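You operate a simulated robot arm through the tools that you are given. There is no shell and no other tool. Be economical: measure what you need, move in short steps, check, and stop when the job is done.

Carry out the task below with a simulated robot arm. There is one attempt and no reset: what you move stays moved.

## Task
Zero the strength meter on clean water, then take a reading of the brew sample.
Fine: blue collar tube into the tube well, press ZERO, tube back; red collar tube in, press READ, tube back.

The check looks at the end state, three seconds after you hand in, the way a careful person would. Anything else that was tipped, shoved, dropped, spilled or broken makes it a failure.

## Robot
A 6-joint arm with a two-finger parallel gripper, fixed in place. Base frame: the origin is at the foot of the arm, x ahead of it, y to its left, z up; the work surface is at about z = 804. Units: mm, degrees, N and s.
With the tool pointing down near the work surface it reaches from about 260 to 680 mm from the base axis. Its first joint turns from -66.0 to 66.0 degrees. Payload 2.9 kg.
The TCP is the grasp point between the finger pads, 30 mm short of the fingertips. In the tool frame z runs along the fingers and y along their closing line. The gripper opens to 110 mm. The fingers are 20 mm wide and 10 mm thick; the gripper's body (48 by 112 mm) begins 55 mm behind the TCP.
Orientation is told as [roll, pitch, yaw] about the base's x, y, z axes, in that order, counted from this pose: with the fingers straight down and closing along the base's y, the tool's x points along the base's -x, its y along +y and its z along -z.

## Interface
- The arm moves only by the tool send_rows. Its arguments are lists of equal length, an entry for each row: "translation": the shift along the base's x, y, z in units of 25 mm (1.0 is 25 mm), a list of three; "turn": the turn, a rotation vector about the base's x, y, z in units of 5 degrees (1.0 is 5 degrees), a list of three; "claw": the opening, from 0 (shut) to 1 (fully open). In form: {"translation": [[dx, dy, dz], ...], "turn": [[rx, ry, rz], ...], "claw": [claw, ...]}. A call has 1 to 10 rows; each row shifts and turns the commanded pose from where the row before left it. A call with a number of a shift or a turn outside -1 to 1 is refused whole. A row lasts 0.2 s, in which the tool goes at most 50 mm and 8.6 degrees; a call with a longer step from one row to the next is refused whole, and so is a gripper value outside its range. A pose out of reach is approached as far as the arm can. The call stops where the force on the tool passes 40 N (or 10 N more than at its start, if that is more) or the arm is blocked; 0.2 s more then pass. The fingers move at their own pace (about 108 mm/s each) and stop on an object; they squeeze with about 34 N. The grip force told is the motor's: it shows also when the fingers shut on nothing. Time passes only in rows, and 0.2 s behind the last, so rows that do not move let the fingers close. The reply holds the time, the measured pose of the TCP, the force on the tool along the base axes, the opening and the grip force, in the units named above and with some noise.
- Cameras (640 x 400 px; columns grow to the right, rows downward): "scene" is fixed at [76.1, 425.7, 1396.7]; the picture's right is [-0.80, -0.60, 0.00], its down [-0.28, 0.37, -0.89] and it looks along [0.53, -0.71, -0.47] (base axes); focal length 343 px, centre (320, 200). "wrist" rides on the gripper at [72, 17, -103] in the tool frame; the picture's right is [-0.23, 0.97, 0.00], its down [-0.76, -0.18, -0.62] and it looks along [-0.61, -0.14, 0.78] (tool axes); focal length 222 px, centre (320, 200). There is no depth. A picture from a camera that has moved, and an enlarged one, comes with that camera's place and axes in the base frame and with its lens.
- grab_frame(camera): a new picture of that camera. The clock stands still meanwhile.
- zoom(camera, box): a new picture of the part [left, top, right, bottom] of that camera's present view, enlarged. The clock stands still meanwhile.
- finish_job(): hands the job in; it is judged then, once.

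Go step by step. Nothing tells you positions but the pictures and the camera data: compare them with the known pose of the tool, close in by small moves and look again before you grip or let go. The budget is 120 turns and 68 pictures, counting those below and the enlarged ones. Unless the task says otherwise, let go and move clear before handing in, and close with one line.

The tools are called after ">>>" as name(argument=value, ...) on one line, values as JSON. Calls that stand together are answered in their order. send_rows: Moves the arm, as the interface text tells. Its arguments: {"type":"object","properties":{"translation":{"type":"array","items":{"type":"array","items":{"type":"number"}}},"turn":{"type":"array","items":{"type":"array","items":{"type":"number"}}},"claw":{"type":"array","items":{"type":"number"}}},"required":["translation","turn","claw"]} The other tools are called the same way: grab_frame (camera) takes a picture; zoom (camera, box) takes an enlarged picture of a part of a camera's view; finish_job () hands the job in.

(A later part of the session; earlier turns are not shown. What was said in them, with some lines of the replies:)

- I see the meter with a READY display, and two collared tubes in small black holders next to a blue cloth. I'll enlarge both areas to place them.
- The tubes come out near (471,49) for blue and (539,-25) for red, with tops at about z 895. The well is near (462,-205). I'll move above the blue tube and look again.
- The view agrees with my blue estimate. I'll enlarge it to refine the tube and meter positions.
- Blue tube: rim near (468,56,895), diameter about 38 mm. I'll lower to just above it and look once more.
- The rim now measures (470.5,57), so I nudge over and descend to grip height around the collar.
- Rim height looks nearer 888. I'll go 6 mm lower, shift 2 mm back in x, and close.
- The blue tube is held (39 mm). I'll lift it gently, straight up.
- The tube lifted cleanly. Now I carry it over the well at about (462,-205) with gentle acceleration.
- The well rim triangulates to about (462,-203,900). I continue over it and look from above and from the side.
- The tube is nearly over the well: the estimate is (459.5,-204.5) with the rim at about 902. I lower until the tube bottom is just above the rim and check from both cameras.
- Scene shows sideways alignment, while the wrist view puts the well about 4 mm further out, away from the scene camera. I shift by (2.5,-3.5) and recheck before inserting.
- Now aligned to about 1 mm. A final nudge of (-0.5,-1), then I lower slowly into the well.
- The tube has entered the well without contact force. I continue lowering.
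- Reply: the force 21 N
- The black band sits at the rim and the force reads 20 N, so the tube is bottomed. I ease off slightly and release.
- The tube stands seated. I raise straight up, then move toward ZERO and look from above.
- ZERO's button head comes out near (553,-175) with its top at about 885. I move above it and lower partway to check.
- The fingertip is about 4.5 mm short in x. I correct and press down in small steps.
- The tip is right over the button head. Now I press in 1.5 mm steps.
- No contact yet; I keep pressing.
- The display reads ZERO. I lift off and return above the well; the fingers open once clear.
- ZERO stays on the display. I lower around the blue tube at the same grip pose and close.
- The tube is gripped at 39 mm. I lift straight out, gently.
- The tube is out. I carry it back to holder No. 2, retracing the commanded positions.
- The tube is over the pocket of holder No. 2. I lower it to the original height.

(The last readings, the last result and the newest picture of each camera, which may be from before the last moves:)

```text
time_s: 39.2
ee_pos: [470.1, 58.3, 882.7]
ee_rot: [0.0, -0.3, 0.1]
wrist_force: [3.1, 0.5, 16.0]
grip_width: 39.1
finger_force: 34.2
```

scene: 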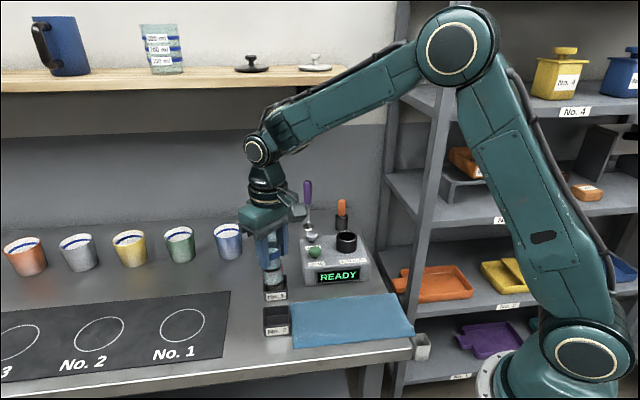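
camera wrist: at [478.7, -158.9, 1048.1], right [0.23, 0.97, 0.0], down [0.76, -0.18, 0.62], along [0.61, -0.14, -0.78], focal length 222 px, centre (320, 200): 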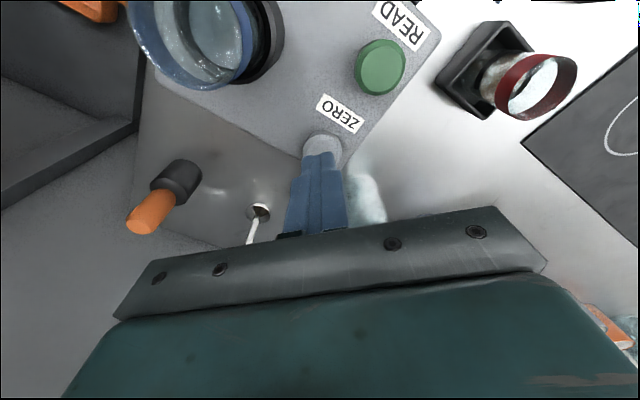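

It touches bottom at 16 N. I ease up a hair and release.

>>> send_rows(translation=[[0, 0, 0.03], [0, 0, 0], [0, 0, 0], [0, 0, 0], [0, 0, 0.3], [0, 0, 0.6], [0, 0, 0.8], [0, 0, 0.8], [0, 0, 0.6]], turn=[[0, 0, 0], [0, 0, 0], [0, 0, 0], [0, 0, 0], [0, 0, 0], [0, 0, 0], [0, 0, 0], [0, 0, 0], [0, 0, 0]], claw=[0.2, 0.45, 0.65, 0.65, 0.65, 0.65, 0.65, 0.65, 0.65])

>>> grab_frame(camera="wrist")

>>> zoom(camera="scene", box=[230, 240, 330, 340])

```text
time_s: 41.2
ee_pos: [467.5, 56.4, 961.8]
ee_rot: [0.1, 0.0, 0.0]
wrist_force: [-0.1, -0.3, 0.5]
grip_width: 71.4
finger_force: 0.2
```

```text
26 pictures are left
camera wrist: at [395.6, 73.3, 1064.2], right [0.23, 0.97, 0.0], down [0.76, -0.18, 0.62], along [0.61, -0.14, -0.78], focal length 222 px, centre (320, 200)
```

wrist: 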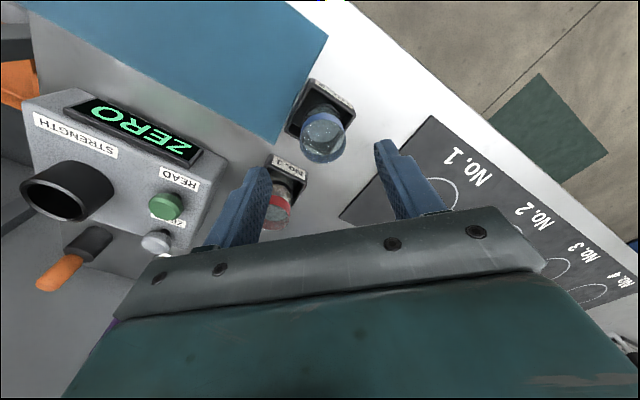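

```text
4.00 times, centred on (280, 290) of scene
camera zoom: at [76.1, 425.7, 1396.7], right [-0.8, -0.6, 0.0], down [-0.28, 0.37, -0.89], along [0.53, -0.71, -0.47], focal length 1373 px, centre (480, -160)
```

zoom: 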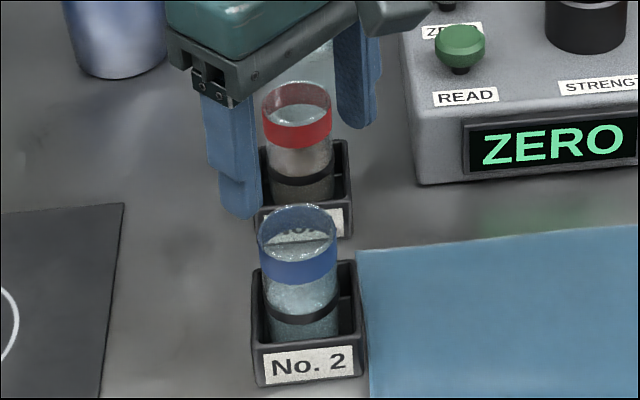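

Blue is back upright in No. 2. Next is red, estimated at (537,-16), so I move above it.

>>> send_rows(translation=[[0, 0, 0.8], [0.5, -0.5, 0.2], [0.7, -0.8, 0], [0.8, -0.8, 0], [0.5, -0.5, 0], [0.26, -0.32, 0]], turn=[[0, 0, 0], [0, 0, 0], [0, 0, 0], [0, 0, 0], [0, 0, 0], [0, 0, 0]], claw=[0.8, 1, 1, 1, 1, 1])

>>> zoom(camera="wrist", box=[260, 70, 400, 210])

```text
time_s: 42.6
ee_pos: [538.1, -16.1, 985.9]
ee_rot: [0.0, 0.0, -0.1]
wrist_force: [-0.6, -0.1, 0.9]
grip_width: 110.1
finger_force: 0.2
```

```text
2.86 times, centred on (330, 140) of wrist
camera zoom: at [465.2, 0.5, 1088.8], right [0.23, 0.97, 0.0], down [0.76, -0.18, 0.62], along [0.61, -0.14, -0.78], focal length 635 px, centre (291, 371)
```

zoom: 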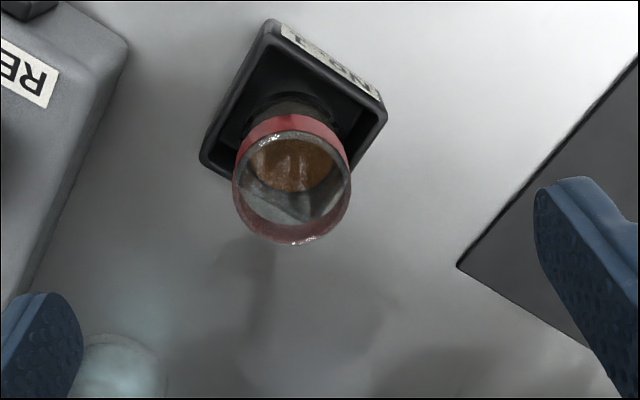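

The wrist view puts the red rim a bit further out, about (543,-20). I shift, lower, and check again.

>>> send_rows(translation=[[0.22, -0.16, -0.3], [0, 0, -0.5], [0, 0, -0.5], [0, 0, -0.4]], turn=[[0, 0, 0], [0, 0, 0], [0, 0, 0], [0, 0, 0]], claw=[1, 1, 1, 1])

>>> zoom(camera="wrist", box=[220, 70, 440, 230])

>>> zoom(camera="scene", box=[230, 210, 330, 310])

```text
time_s: 43.6
ee_pos: [542.6, -20.1, 942.6]
ee_rot: [0.0, 0.0, -0.1]
wrist_force: [0.9, 0.5, 0.4]
grip_width: 110.1
finger_force: 0.0
```

```text
2.50 times, centred on (330, 150) of wrist
camera zoom: at [470.4, -3.5, 1046.0], right [0.23, 0.97, 0.0], down [0.76, -0.18, 0.62], along [0.61, -0.14, -0.78], focal length 555 px, centre (295, 325)
```

zoom: 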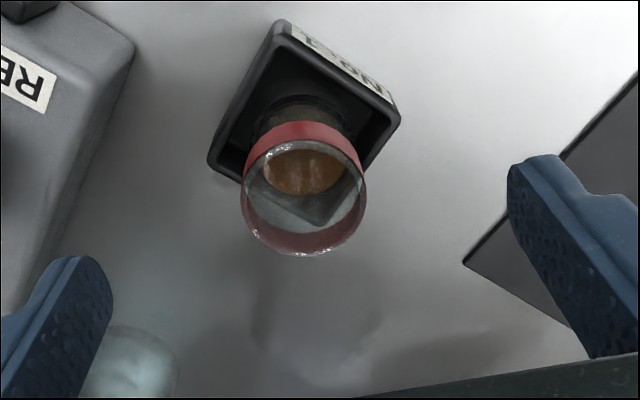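

```text
4.00 times, centred on (280, 260) of scene
camera zoom: at [76.1, 425.7, 1396.7], right [-0.8, -0.6, 0.0], down [-0.28, 0.37, -0.89], along [0.53, -0.71, -0.47], focal length 1373 px, centre (480, -40)
```

zoom: 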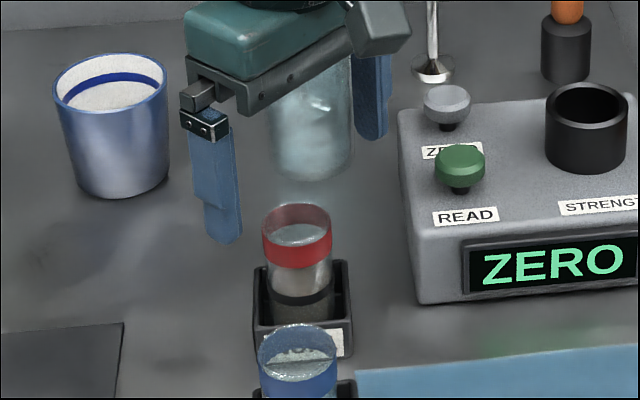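

Aligned within about 2 mm. I shift (+1.5,-0.5) and descend to the same grip height, checking before I close.

>>> send_rows(translation=[[0.06, -0.02, -0.4], [0, 0, -0.5], [0, 0, -0.5], [0, 0, -0.5], [0, 0, -0.37], [0, 0, -0.2]], turn=[[0, 0, 0], [0, 0, 0], [0, 0, 0], [0, 0, 0], [0, 0, 0], [0, 0, 0]], claw=[1, 1, 1, 1, 1, 1])

>>> grab_frame(camera="wrist")

>>> zoom(camera="scene", box=[230, 210, 330, 310])

```text
time_s: 45.0
ee_pos: [544.3, -20.5, 881.2]
ee_rot: [0.1, 0.0, 0.0]
wrist_force: [0.2, 0.5, -0.1]
grip_width: 110.0
finger_force: 0.0
```

```text
21 pictures are left
camera wrist: at [471.5, -3.8, 984.3], right [0.23, 0.97, 0.0], down [0.76, -0.18, 0.62], along [0.61, -0.14, -0.78], focal length 222 px, centre (320, 200)
```

wrist: 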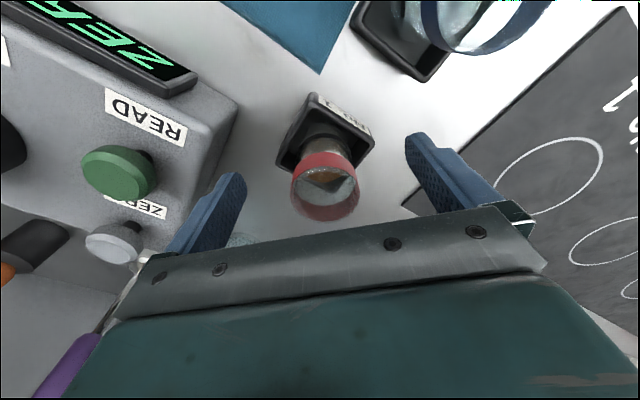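

```text
4.00 times, centred on (280, 260) of scene
camera zoom: at [76.1, 425.7, 1396.7], right [-0.8, -0.6, 0.0], down [-0.28, 0.37, -0.89], along [0.53, -0.71, -0.47], focal length 1373 px, centre (480, -40)
```

zoom: 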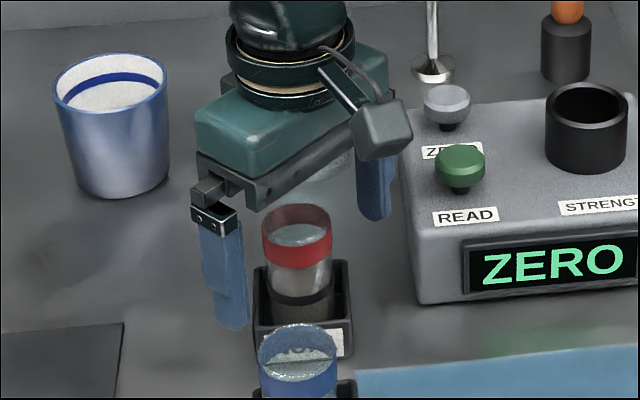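

It looks like blue did at grip, except about 2 mm toward the base. I shift -2 mm in x and close.

>>> send_rows(translation=[[-0.08, 0, 0], [0, 0, 0], [0, 0, 0], [0, 0, 0], [0, 0, 0], [0, 0, 0]], turn=[[0, 0, 0], [0, 0, 0], [0, 0, 0], [0, 0, 0], [0, 0, 0], [0, 0, 0]], claw=[0.8, 0.6, 0.5, 0.4, 0.3, 0.2])

>>> grab_frame(camera="wrist")

```text
time_s: 46.4
ee_pos: [542.8, -21.1, 881.4]
ee_rot: [0.1, 0.0, 0.1]
wrist_force: [-0.7, 0.5, -0.1]
grip_width: 39.0
finger_force: 33.8
```

```text
19 pictures are left
camera wrist: at [469.6, -3.9, 984.5], right [0.23, 0.97, 0.0], down [0.76, -0.18, 0.62], along [0.61, -0.14, -0.78], focal length 222 px, centre (320, 200)
```

wrist: 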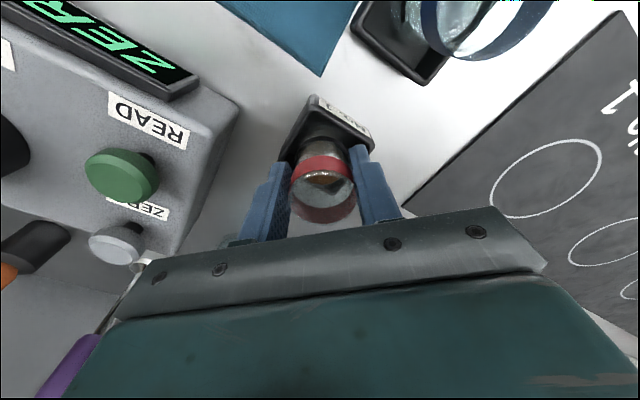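

Red is gripped at 39 mm, with the same picture as blue. I lift and carry it to the well.

>>> send_rows(translation=[[0, 0, 0.2], [0, 0, 0.4], [0, 0, 0.6], [0, 0, 0.7], [0, 0, 0.7], [0, 0, 0.7], [0, 0, 0.7], [0, 0, 0.6], [0, 0, 0.4], [0, 0, 0.22]], turn=[[0, 0, 0], [0, 0, 0], [0, 0, 0], [0, 0, 0], [0, 0, 0], [0, 0, 0], [0, 0, 0], [0, 0, 0], [0, 0, 0], [0, 0, 0]], claw=[0.2, 0.2, 0.2, 0.2, 0.2, 0.2, 0.2, 0.2, 0.2, 0.2])

>>> send_rows(translation=[[-0.1, -0.2, 0], [-0.16, -0.4, 0], [-0.26, -0.6, 0], [-0.3, -0.7, 0], [-0.3, -0.7, 0], [-0.3, -0.7, 0], [-0.3, -0.7, 0], [-0.26, -0.6, 0], [-0.16, -0.4, 0], [-0.1, -0.2, 0]], turn=[[0, 0, 0], [0, 0, 0], [0, 0, 0], [0, 0, 0], [0, 0, 0], [0, 0, 0], [0, 0, 0], [0, 0, 0], [0, 0, 0], [0, 0, 0]], claw=[0.2, 0.2, 0.2, 0.2, 0.2, 0.2, 0.2, 0.2, 0.2, 0.2])

>>> send_rows(translation=[[-0.2, -0.4, 0], [-0.3, -0.6, 0], [-0.26, -0.6, 0], [-0.2, -0.5, 0], [0, -0.2, 0], [0, 0, -0.2], [0, 0, -0.4], [0, 0, -0.4], [0, 0, -0.3], [0, 0, -0.04]], turn=[[0, 0, 0], [0, 0, 0], [0, 0, 0], [0, 0, 0], [0, 0, 0], [0, 0, 0], [0, 0, 0], [0, 0, 0], [0, 0, 0], [0, 0, 0]], claw=[0.2, 0.2, 0.2, 0.2, 0.2, 0.2, 0.2, 0.2, 0.2, 0.2])

>>> zoom(camera="wrist", box=[280, 80, 360, 180])

>>> zoom(camera="scene", box=[320, 210, 370, 260])

```text
time_s: 48.6
ee_pos: [541.8, -20.2, 1012.6]
ee_rot: [0.0, 0.1, 0.0]
wrist_force: [-0.7, -0.5, 0.4]
grip_width: 38.8
finger_force: 33.7
```

```text
time_s: 50.8
ee_pos: [486.4, -150.0, 1012.0]
ee_rot: [0.0, 0.0, -0.1]
wrist_force: [0.1, 0.9, -1.5]
grip_width: 38.9
finger_force: 34.0
```

```text
time_s: 53.0
ee_pos: [462.6, -207.4, 978.4]
ee_rot: [0.0, 0.0, 0.0]
wrist_force: [0.1, -0.5, -0.4]
grip_width: 38.9
finger_force: 34.5
```

```text
4.00 times, centred on (320, 130) of wrist
camera zoom: at [389.6, -190.9, 1081.4], right [0.23, 0.97, 0.0], down [0.76, -0.18, 0.62], along [0.61, -0.14, -0.78], focal length 888 px, centre (320, 480)
```

zoom: 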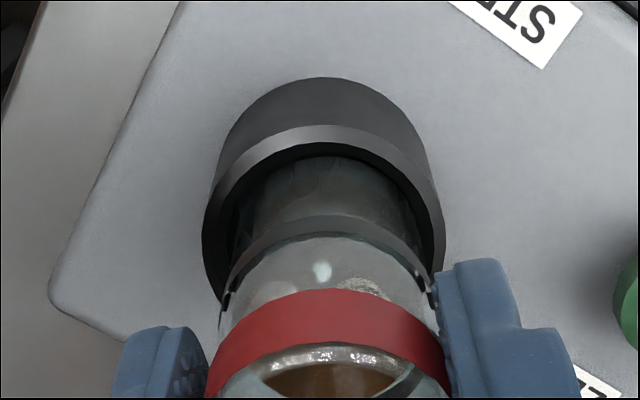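

```text
8.00 times, centred on (345, 235) of scene
camera zoom: at [76.1, 425.6, 1396.7], right [-0.8, -0.6, 0.0], down [-0.28, 0.37, -0.89], along [0.53, -0.71, -0.47], focal length 2745 px, centre (120, -80)
```

zoom: 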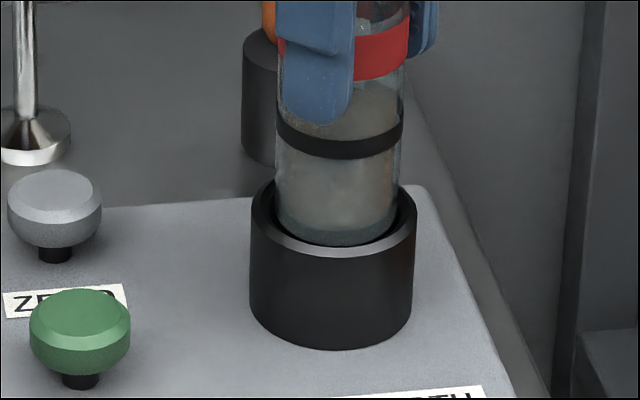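

Red is lined up over the well much as blue was. I apply a 0.5 mm nudge and lower it in.

>>> send_rows(translation=[[0.02, 0.01, -0.1], [0, 0, -0.15], [0, 0, -0.15], [0, 0, -0.15], [0, 0, -0.15], [0, 0, -0.15], [0, 0, -0.15], [0, 0, -0.15], [0, 0, -0.12], [0, 0, 0]], turn=[[0, 0, 0], [0, 0, 0], [0, 0, 0], [0, 0, 0], [0, 0, 0], [0, 0, 0], [0, 0, 0], [0, 0, 0], [0, 0, 0], [0, 0, 0]], claw=[0.2, 0.2, 0.2, 0.2, 0.2, 0.2, 0.2, 0.2, 0.2, 0.2])

>>> zoom(camera="scene", box=[320, 210, 370, 260])

```text
time_s: 55.2
ee_pos: [463.4, -208.0, 946.3]
ee_rot: [0.0, 0.0, 0.0]
wrist_force: [-0.6, -1.6, 4.9]
grip_width: 39.0
finger_force: 33.8
```

```text
8.00 times, centred on (345, 235) of scene
camera zoom: at [76.0, 425.7, 1396.7], right [-0.8, -0.6, 0.0], down [-0.28, 0.37, -0.89], along [0.53, -0.71, -0.47], focal length 2745 px, centre (120, -80)
```

zoom: 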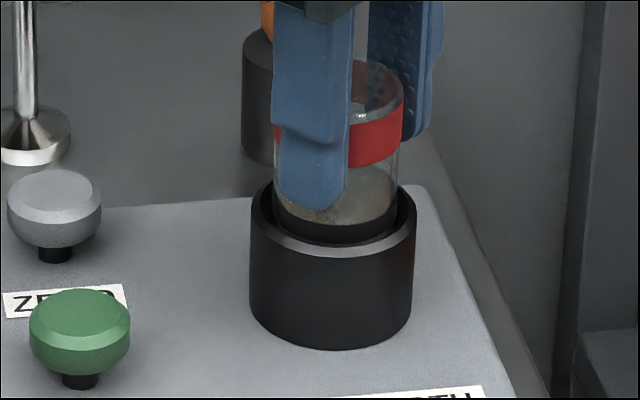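

Seated with a light 5 N contact. I release, rise, move over to READ at about (508,-130), and close the fingers.

>>> send_rows(translation=[[0, 0, 0], [0, 0, 0], [0, 0, 0], [0, 0, 0.4], [0, 0, 0.8], [0, 0, 0.9], [0, 0, 0.9]], turn=[[0, 0, 0], [0, 0, 0], [0, 0, 0], [0, 0, 0], [0, 0, 0], [0, 0, 0], [0, 0, 0]], claw=[0.45, 0.65, 0.65, 0.65, 0.65, 0.65, 0.65])

>>> send_rows(translation=[[0.5, 0.8, 0], [0.5, 0.8, 0], [0.5, 0.8, 0], [0.3, 0.7, 0], [0, 0, 0], [0, 0, -0.8], [0, 0, -0.8], [0, 0, -0.8], [0, 0, -0.6]], turn=[[0, 0, 0], [0, 0, 0], [0, 0, 0], [0, 0, 0], [0, 0, 0], [0, 0, 0], [0, 0, 0], [0, 0, 0], [0, 0, 0]], claw=[0.4, 0.2, 0, 0, 0, 0, 0, 0, 0])

>>> grab_frame(camera="wrist")

>>> zoom(camera="scene", box=[280, 200, 360, 290])

```text
time_s: 56.8
ee_pos: [462.2, -207.4, 1020.8]
ee_rot: [0.0, 0.1, 0.1]
wrist_force: [-0.2, -0.5, 0.8]
grip_width: 71.6
finger_force: 0.0
```

```text
time_s: 58.8
ee_pos: [507.7, -131.0, 945.1]
ee_rot: [0.0, 0.0, 0.0]
wrist_force: [-0.2, -0.5, -0.1]
grip_width: 0.0
finger_force: 33.4
```

```text
15 pictures are left
camera wrist: at [435.2, -113.7, 1049.3], right [0.23, 0.97, 0.0], down [0.76, -0.18, 0.62], along [0.61, -0.14, -0.78], focal length 222 px, centre (320, 200)
```

wrist: 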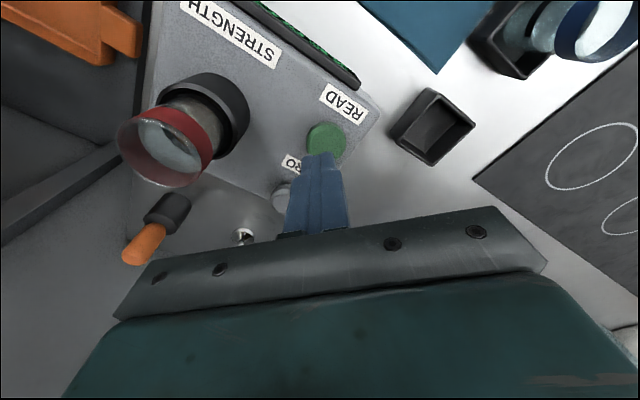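

```text
4.44 times, centred on (320, 245) of scene
camera zoom: at [76.1, 425.7, 1396.7], right [-0.8, -0.6, 0.0], down [-0.28, 0.37, -0.89], along [0.53, -0.71, -0.47], focal length 1525 px, centre (320, 0)
```

zoom: 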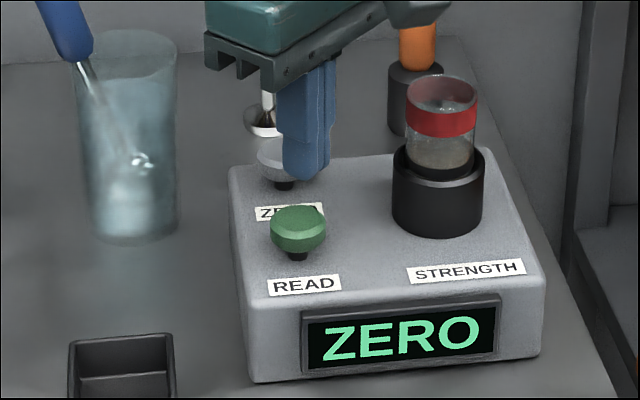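

The tip is about 5 mm short in y of the READ button. I correct and lower to just above it.

>>> send_rows(translation=[[0, 0.22, -0.3], [0, 0, -0.4], [0, 0, -0.3], [0, 0, 0]], turn=[[0, 0, 0], [0, 0, 0], [0, 0, 0], [0, 0, 0]], claw=[0, 0, 0, 0])

>>> zoom(camera="scene", box=[280, 200, 360, 290])

```text
time_s: 59.8
ee_pos: [508.1, -124.3, 920.8]
ee_rot: [0.1, -0.1, 0.0]
wrist_force: [0.1, 0.0, 1.1]
grip_width: 0.0
finger_force: 34.1
```

```text
4.44 times, centred on (320, 245) of scene
camera zoom: at [76.1, 425.7, 1396.7], right [-0.8, -0.6, 0.0], down [-0.28, 0.37, -0.89], along [0.53, -0.71, -0.47], focal length 1525 px, centre (320, 0)
```

zoom: 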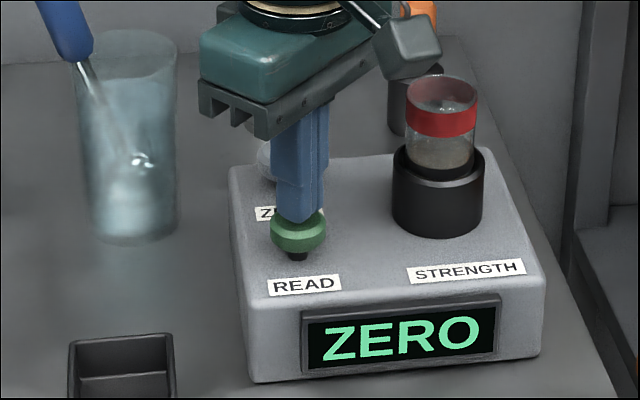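

Well centred on READ. I press in small steps.

>>> send_rows(translation=[[0, 0, -0.08], [0, 0, -0.08], [0, 0, -0.08], [0, 0, -0.08], [0, 0, -0.08], [0, 0, -0.04], [0, 0, 0]], turn=[[0, 0, 0], [0, 0, 0], [0, 0, 0], [0, 0, 0], [0, 0, 0], [0, 0, 0], [0, 0, 0]], claw=[0, 0, 0, 0, 0, 0, 0])

>>> zoom(camera="scene", box=[280, 200, 360, 290])

```text
time_s: 61.4
ee_pos: [507.8, -124.0, 910.6]
ee_rot: [0.0, -0.1, 0.0]
wrist_force: [-0.2, -1.5, 2.3]
grip_width: 0.1
finger_force: 34.2
```

```text
4.44 times, centred on (320, 245) of scene
camera zoom: at [76.0, 425.6, 1396.7], right [-0.8, -0.6, 0.0], down [-0.28, 0.37, -0.89], along [0.53, -0.71, -0.47], focal length 1525 px, centre (320, 0)
```

zoom: 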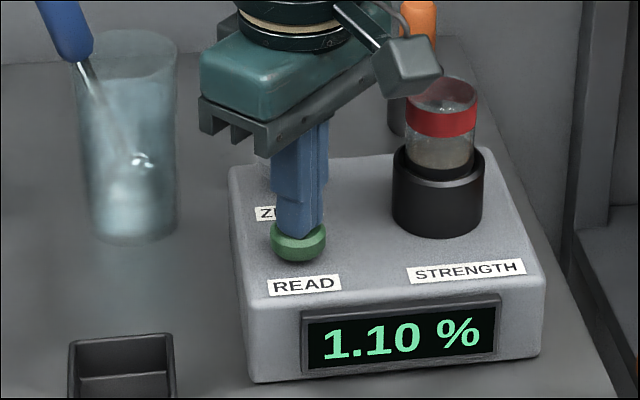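

The reading shows 1.10 %. I rise, go back over the well, and regrip the red tube.

>>> send_rows(translation=[[0, 0, 0.4], [0, 0, 0.8], [0, 0, 1], [0, 0, 1], [0, 0, 0.9], [-0.4, -0.8, 0], [-0.5, -0.9, 0], [-0.5, -0.9, 0], [-0.4, -0.72, 0], [0, 0, 0]], turn=[[0, 0, 0], [0, 0, 0], [0, 0, 0], [0, 0, 0], [0, 0, 0], [0, 0, 0], [0, 0, 0], [0, 0, 0], [0, 0, 0], [0, 0, 0]], claw=[0, 0, 0, 0, 0.2, 0.4, 0.65, 0.65, 0.65, 0.65])

>>> send_rows(translation=[[0, 0, -0.4], [0, 0, -0.6], [0, 0, -0.6], [0, 0, -0.6], [0, 0, -0.4], [0, 0, -0.08], [0, 0, 0], [0, 0, 0], [0, 0, 0]], turn=[[0, 0, 0], [0, 0, 0], [0, 0, 0], [0, 0, 0], [0, 0, 0], [0, 0, 0], [0, 0, 0], [0, 0, 0], [0, 0, 0]], claw=[0.65, 0.65, 0.65, 0.65, 0.65, 0.65, 0.45, 0.2, 0.2])

>>> zoom(camera="scene", box=[280, 190, 380, 290])

```text
time_s: 63.6
ee_pos: [462.2, -209.6, 1013.0]
ee_rot: [0.0, 0.0, 0.0]
wrist_force: [0.5, 0.2, -0.3]
grip_width: 71.3
finger_force: 0.0
```

```text
time_s: 65.6
ee_pos: [462.8, -207.6, 945.0]
ee_rot: [0.1, 0.0, 0.0]
wrist_force: [-0.6, 0.0, -0.2]
grip_width: 38.6
finger_force: 33.9
```

```text
4.00 times, centred on (330, 240) of scene
camera zoom: at [76.1, 425.7, 1396.7], right [-0.8, -0.6, 0.0], down [-0.28, 0.37, -0.89], along [0.53, -0.71, -0.47], focal length 1373 px, centre (280, 40)
```

zoom: 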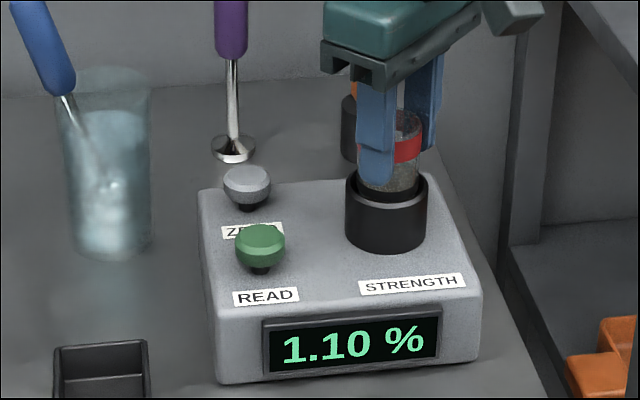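

Gripped, and the display holds 1.10 %. I lift and carry red back above holder No. 1.

>>> send_rows(translation=[[0, 0, 0.15], [0, 0, 0.25], [0, 0, 0.4], [0, 0, 0.5], [0, 0, 0.5], [0, 0, 0.4], [0, 0, 0.3], [0, 0, 0.14]], turn=[[0, 0, 0], [0, 0, 0], [0, 0, 0], [0, 0, 0], [0, 0, 0], [0, 0, 0], [0, 0, 0], [0, 0, 0]], claw=[0.2, 0.2, 0.2, 0.2, 0.2, 0.2, 0.2, 0.2])

>>> send_rows(translation=[[0.1, 0.2, 0], [0.16, 0.4, 0], [0.26, 0.6, 0], [0.3, 0.7, 0], [0.3, 0.7, 0], [0.3, 0.7, 0], [0.3, 0.7, 0], [0.26, 0.6, 0], [0.16, 0.4, 0], [0.1, 0.2, 0]], turn=[[0, 0, 0], [0, 0, 0], [0, 0, 0], [0, 0, 0], [0, 0, 0], [0, 0, 0], [0, 0, 0], [0, 0, 0], [0, 0, 0], [0, 0, 0]], claw=[0.2, 0.2, 0.2, 0.2, 0.2, 0.2, 0.2, 0.2, 0.2, 0.2])

>>> send_rows(translation=[[0.2, 0.4, 0], [0.3, 0.6, 0], [0.26, 0.6, 0], [0.18, 0.5, 0], [0, 0.19, 0], [0, 0, -0.3], [0, 0, -0.8], [0, 0, -1], [0, 0, -0.8], [0, 0, -0.5]], turn=[[0, 0, 0], [0, 0, 0], [0, 0, 0], [0, 0, 0], [0, 0, 0], [0, 0, 0], [0, 0, 0], [0, 0, 0], [0, 0, 0], [0, 0, 0]], claw=[0.2, 0.2, 0.2, 0.2, 0.2, 0.2, 0.2, 0.2, 0.2, 0.2])

>>> zoom(camera="scene", box=[230, 230, 330, 330])

>>> zoom(camera="wrist", box=[260, 60, 400, 230])

```text
time_s: 67.4
ee_pos: [462.8, -209.0, 1011.6]
ee_rot: [0.0, 0.0, 0.1]
wrist_force: [0.1, 0.5, 0.0]
grip_width: 38.8
finger_force: 33.7
```

```text
time_s: 69.6
ee_pos: [517.6, -77.2, 1010.9]
ee_rot: [0.0, 0.0, 0.0]
wrist_force: [-0.1, 1.6, -1.4]
grip_width: 38.9
finger_force: 33.8
```

```text
time_s: 71.8
ee_pos: [540.9, -20.9, 926.8]
ee_rot: [0.0, 0.0, 0.0]
wrist_force: [1.4, 0.1, -0.6]
grip_width: 39.1
finger_force: 34.2
```

```text
4.00 times, centred on (280, 280) of scene
camera zoom: at [76.1, 425.7, 1396.7], right [-0.8, -0.6, 0.0], down [-0.28, 0.37, -0.89], along [0.53, -0.71, -0.47], focal length 1373 px, centre (480, -120)
```

zoom: 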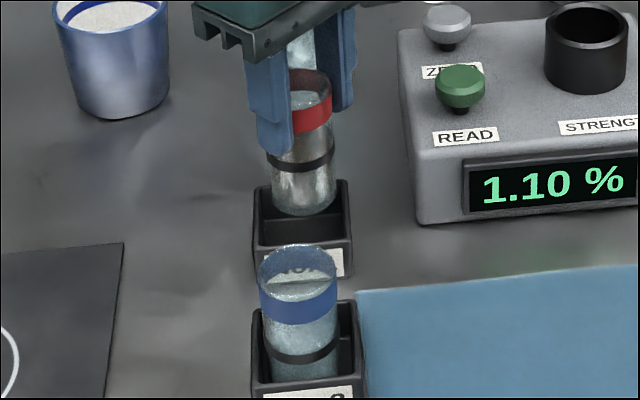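

```text
2.35 times, centred on (330, 145) of wrist
camera zoom: at [468.8, -4.2, 1029.4], right [0.23, 0.97, 0.0], down [0.76, -0.18, 0.62], along [0.61, -0.14, -0.78], focal length 523 px, centre (296, 329)
```

zoom: 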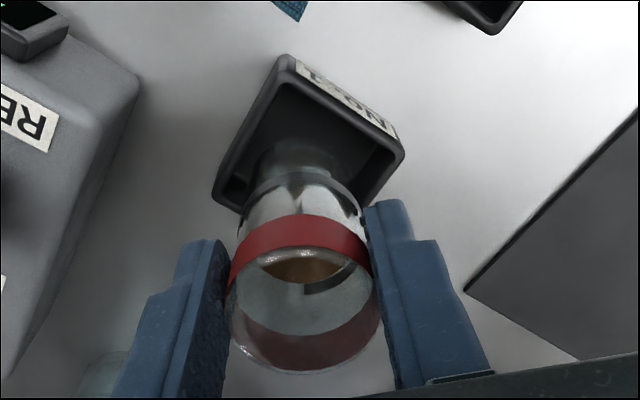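

Red sits over the No. 1 pocket. I lower it to the original height.

>>> send_rows(translation=[[0, 0.02, -0.3], [0, 0, -0.4], [0, 0, -0.4], [0, 0, -0.3], [0, 0, -0.2], [0, 0, -0.1], [0, 0, -0.08], [0, 0, 0]], turn=[[0, 0, 0], [0, 0, 0], [0, 0, 0], [0, 0, 0], [0, 0, 0], [0, 0, 0], [0, 0, 0], [0, 0, 0]], claw=[0.2, 0.2, 0.2, 0.2, 0.2, 0.2, 0.2, 0.2])

>>> zoom(camera="scene", box=[230, 230, 330, 330])

```text
time_s: 73.6
ee_pos: [544.2, -19.7, 882.8]
ee_rot: [0.0, -0.4, -0.1]
wrist_force: [1.7, -1.2, 19.7]
grip_width: 38.9
finger_force: 33.9
```

```text
4.00 times, centred on (280, 280) of scene
camera zoom: at [75.8, 425.7, 1396.7], right [-0.8, -0.6, 0.0], down [-0.28, 0.37, -0.89], along [0.53, -0.71, -0.47], focal length 1373 px, centre (480, -120)
```

zoom: 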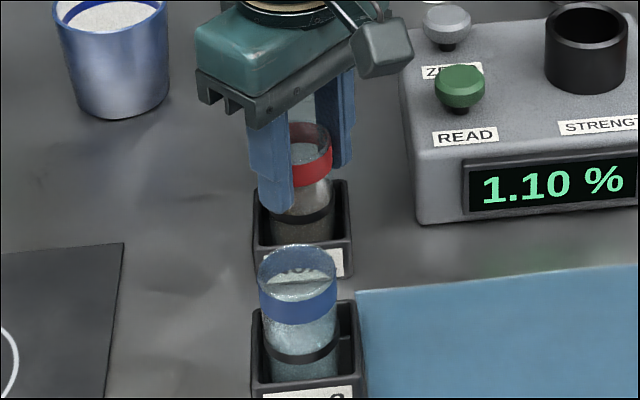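

Bottomed at 20 N, the same as blue. I ease off, release, and rise clear.

>>> send_rows(translation=[[0, 0, 0.03], [0, 0, 0], [0, 0, 0], [0, 0, 0], [0, 0, 0.3], [0, 0, 0.7], [0, 0, 0.9], [0, 0, 1], [0, 0, 1], [0, 0, 1]], turn=[[0, 0, 0], [0, 0, 0], [0, 0, 0], [0, 0, 0], [0, 0, 0], [0, 0, 0], [0, 0, 0], [0, 0, 0], [0, 0, 0], [0, 0, 0]], claw=[0.2, 0.45, 0.65, 0.65, 0.65, 0.65, 0.65, 0.65, 0.65, 0.65])

>>> send_rows(translation=[[0, 0, 1], [0, 0, 1], [0, 0, 1], [0, 0, 0]], turn=[[0, 0, 0], [0, 0, 0], [0, 0, 0], [0, 0, 0]], claw=[0.65, 0.65, 0.65, 0.65])

>>> zoom(camera="scene", box=[220, 170, 420, 350])

```text
time_s: 75.8
ee_pos: [541.6, -18.8, 1006.3]
ee_rot: [0.0, -0.1, 0.0]
wrist_force: [1.0, -0.3, -0.8]
grip_width: 71.8
finger_force: 0.1
```

```text
time_s: 76.8
ee_pos: [543.1, -20.0, 1081.3]
ee_rot: [0.0, 0.0, 0.0]
wrist_force: [0.0, 0.1, -0.7]
grip_width: 71.6
finger_force: 0.1
```

```text
2.22 times, centred on (320, 260) of scene
camera zoom: at [76.1, 425.7, 1396.7], right [-0.8, -0.6, 0.0], down [-0.28, 0.37, -0.89], along [0.53, -0.71, -0.47], focal length 763 px, centre (320, 67)
```

zoom: 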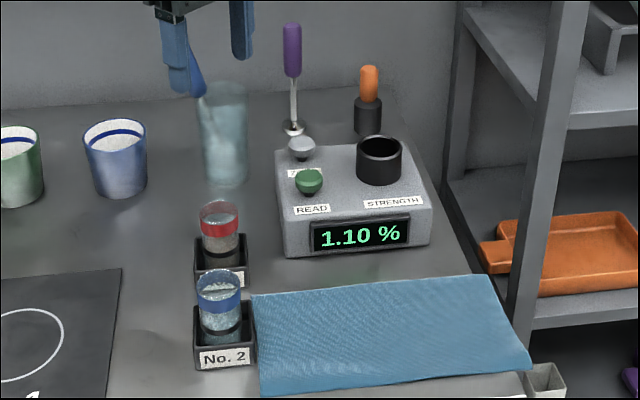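

Both tubes stand in their own holders, the well is empty, the display shows 1.10 %, and the arm is clear. I'm handing in.

>>> finish_job()

```text
The job is handed in.
```

I zeroed the meter on the blue-collar tube and read the brew sample from the red-collar tube. The display shows 1.10 %, and both tubes are back upright in their own holders.
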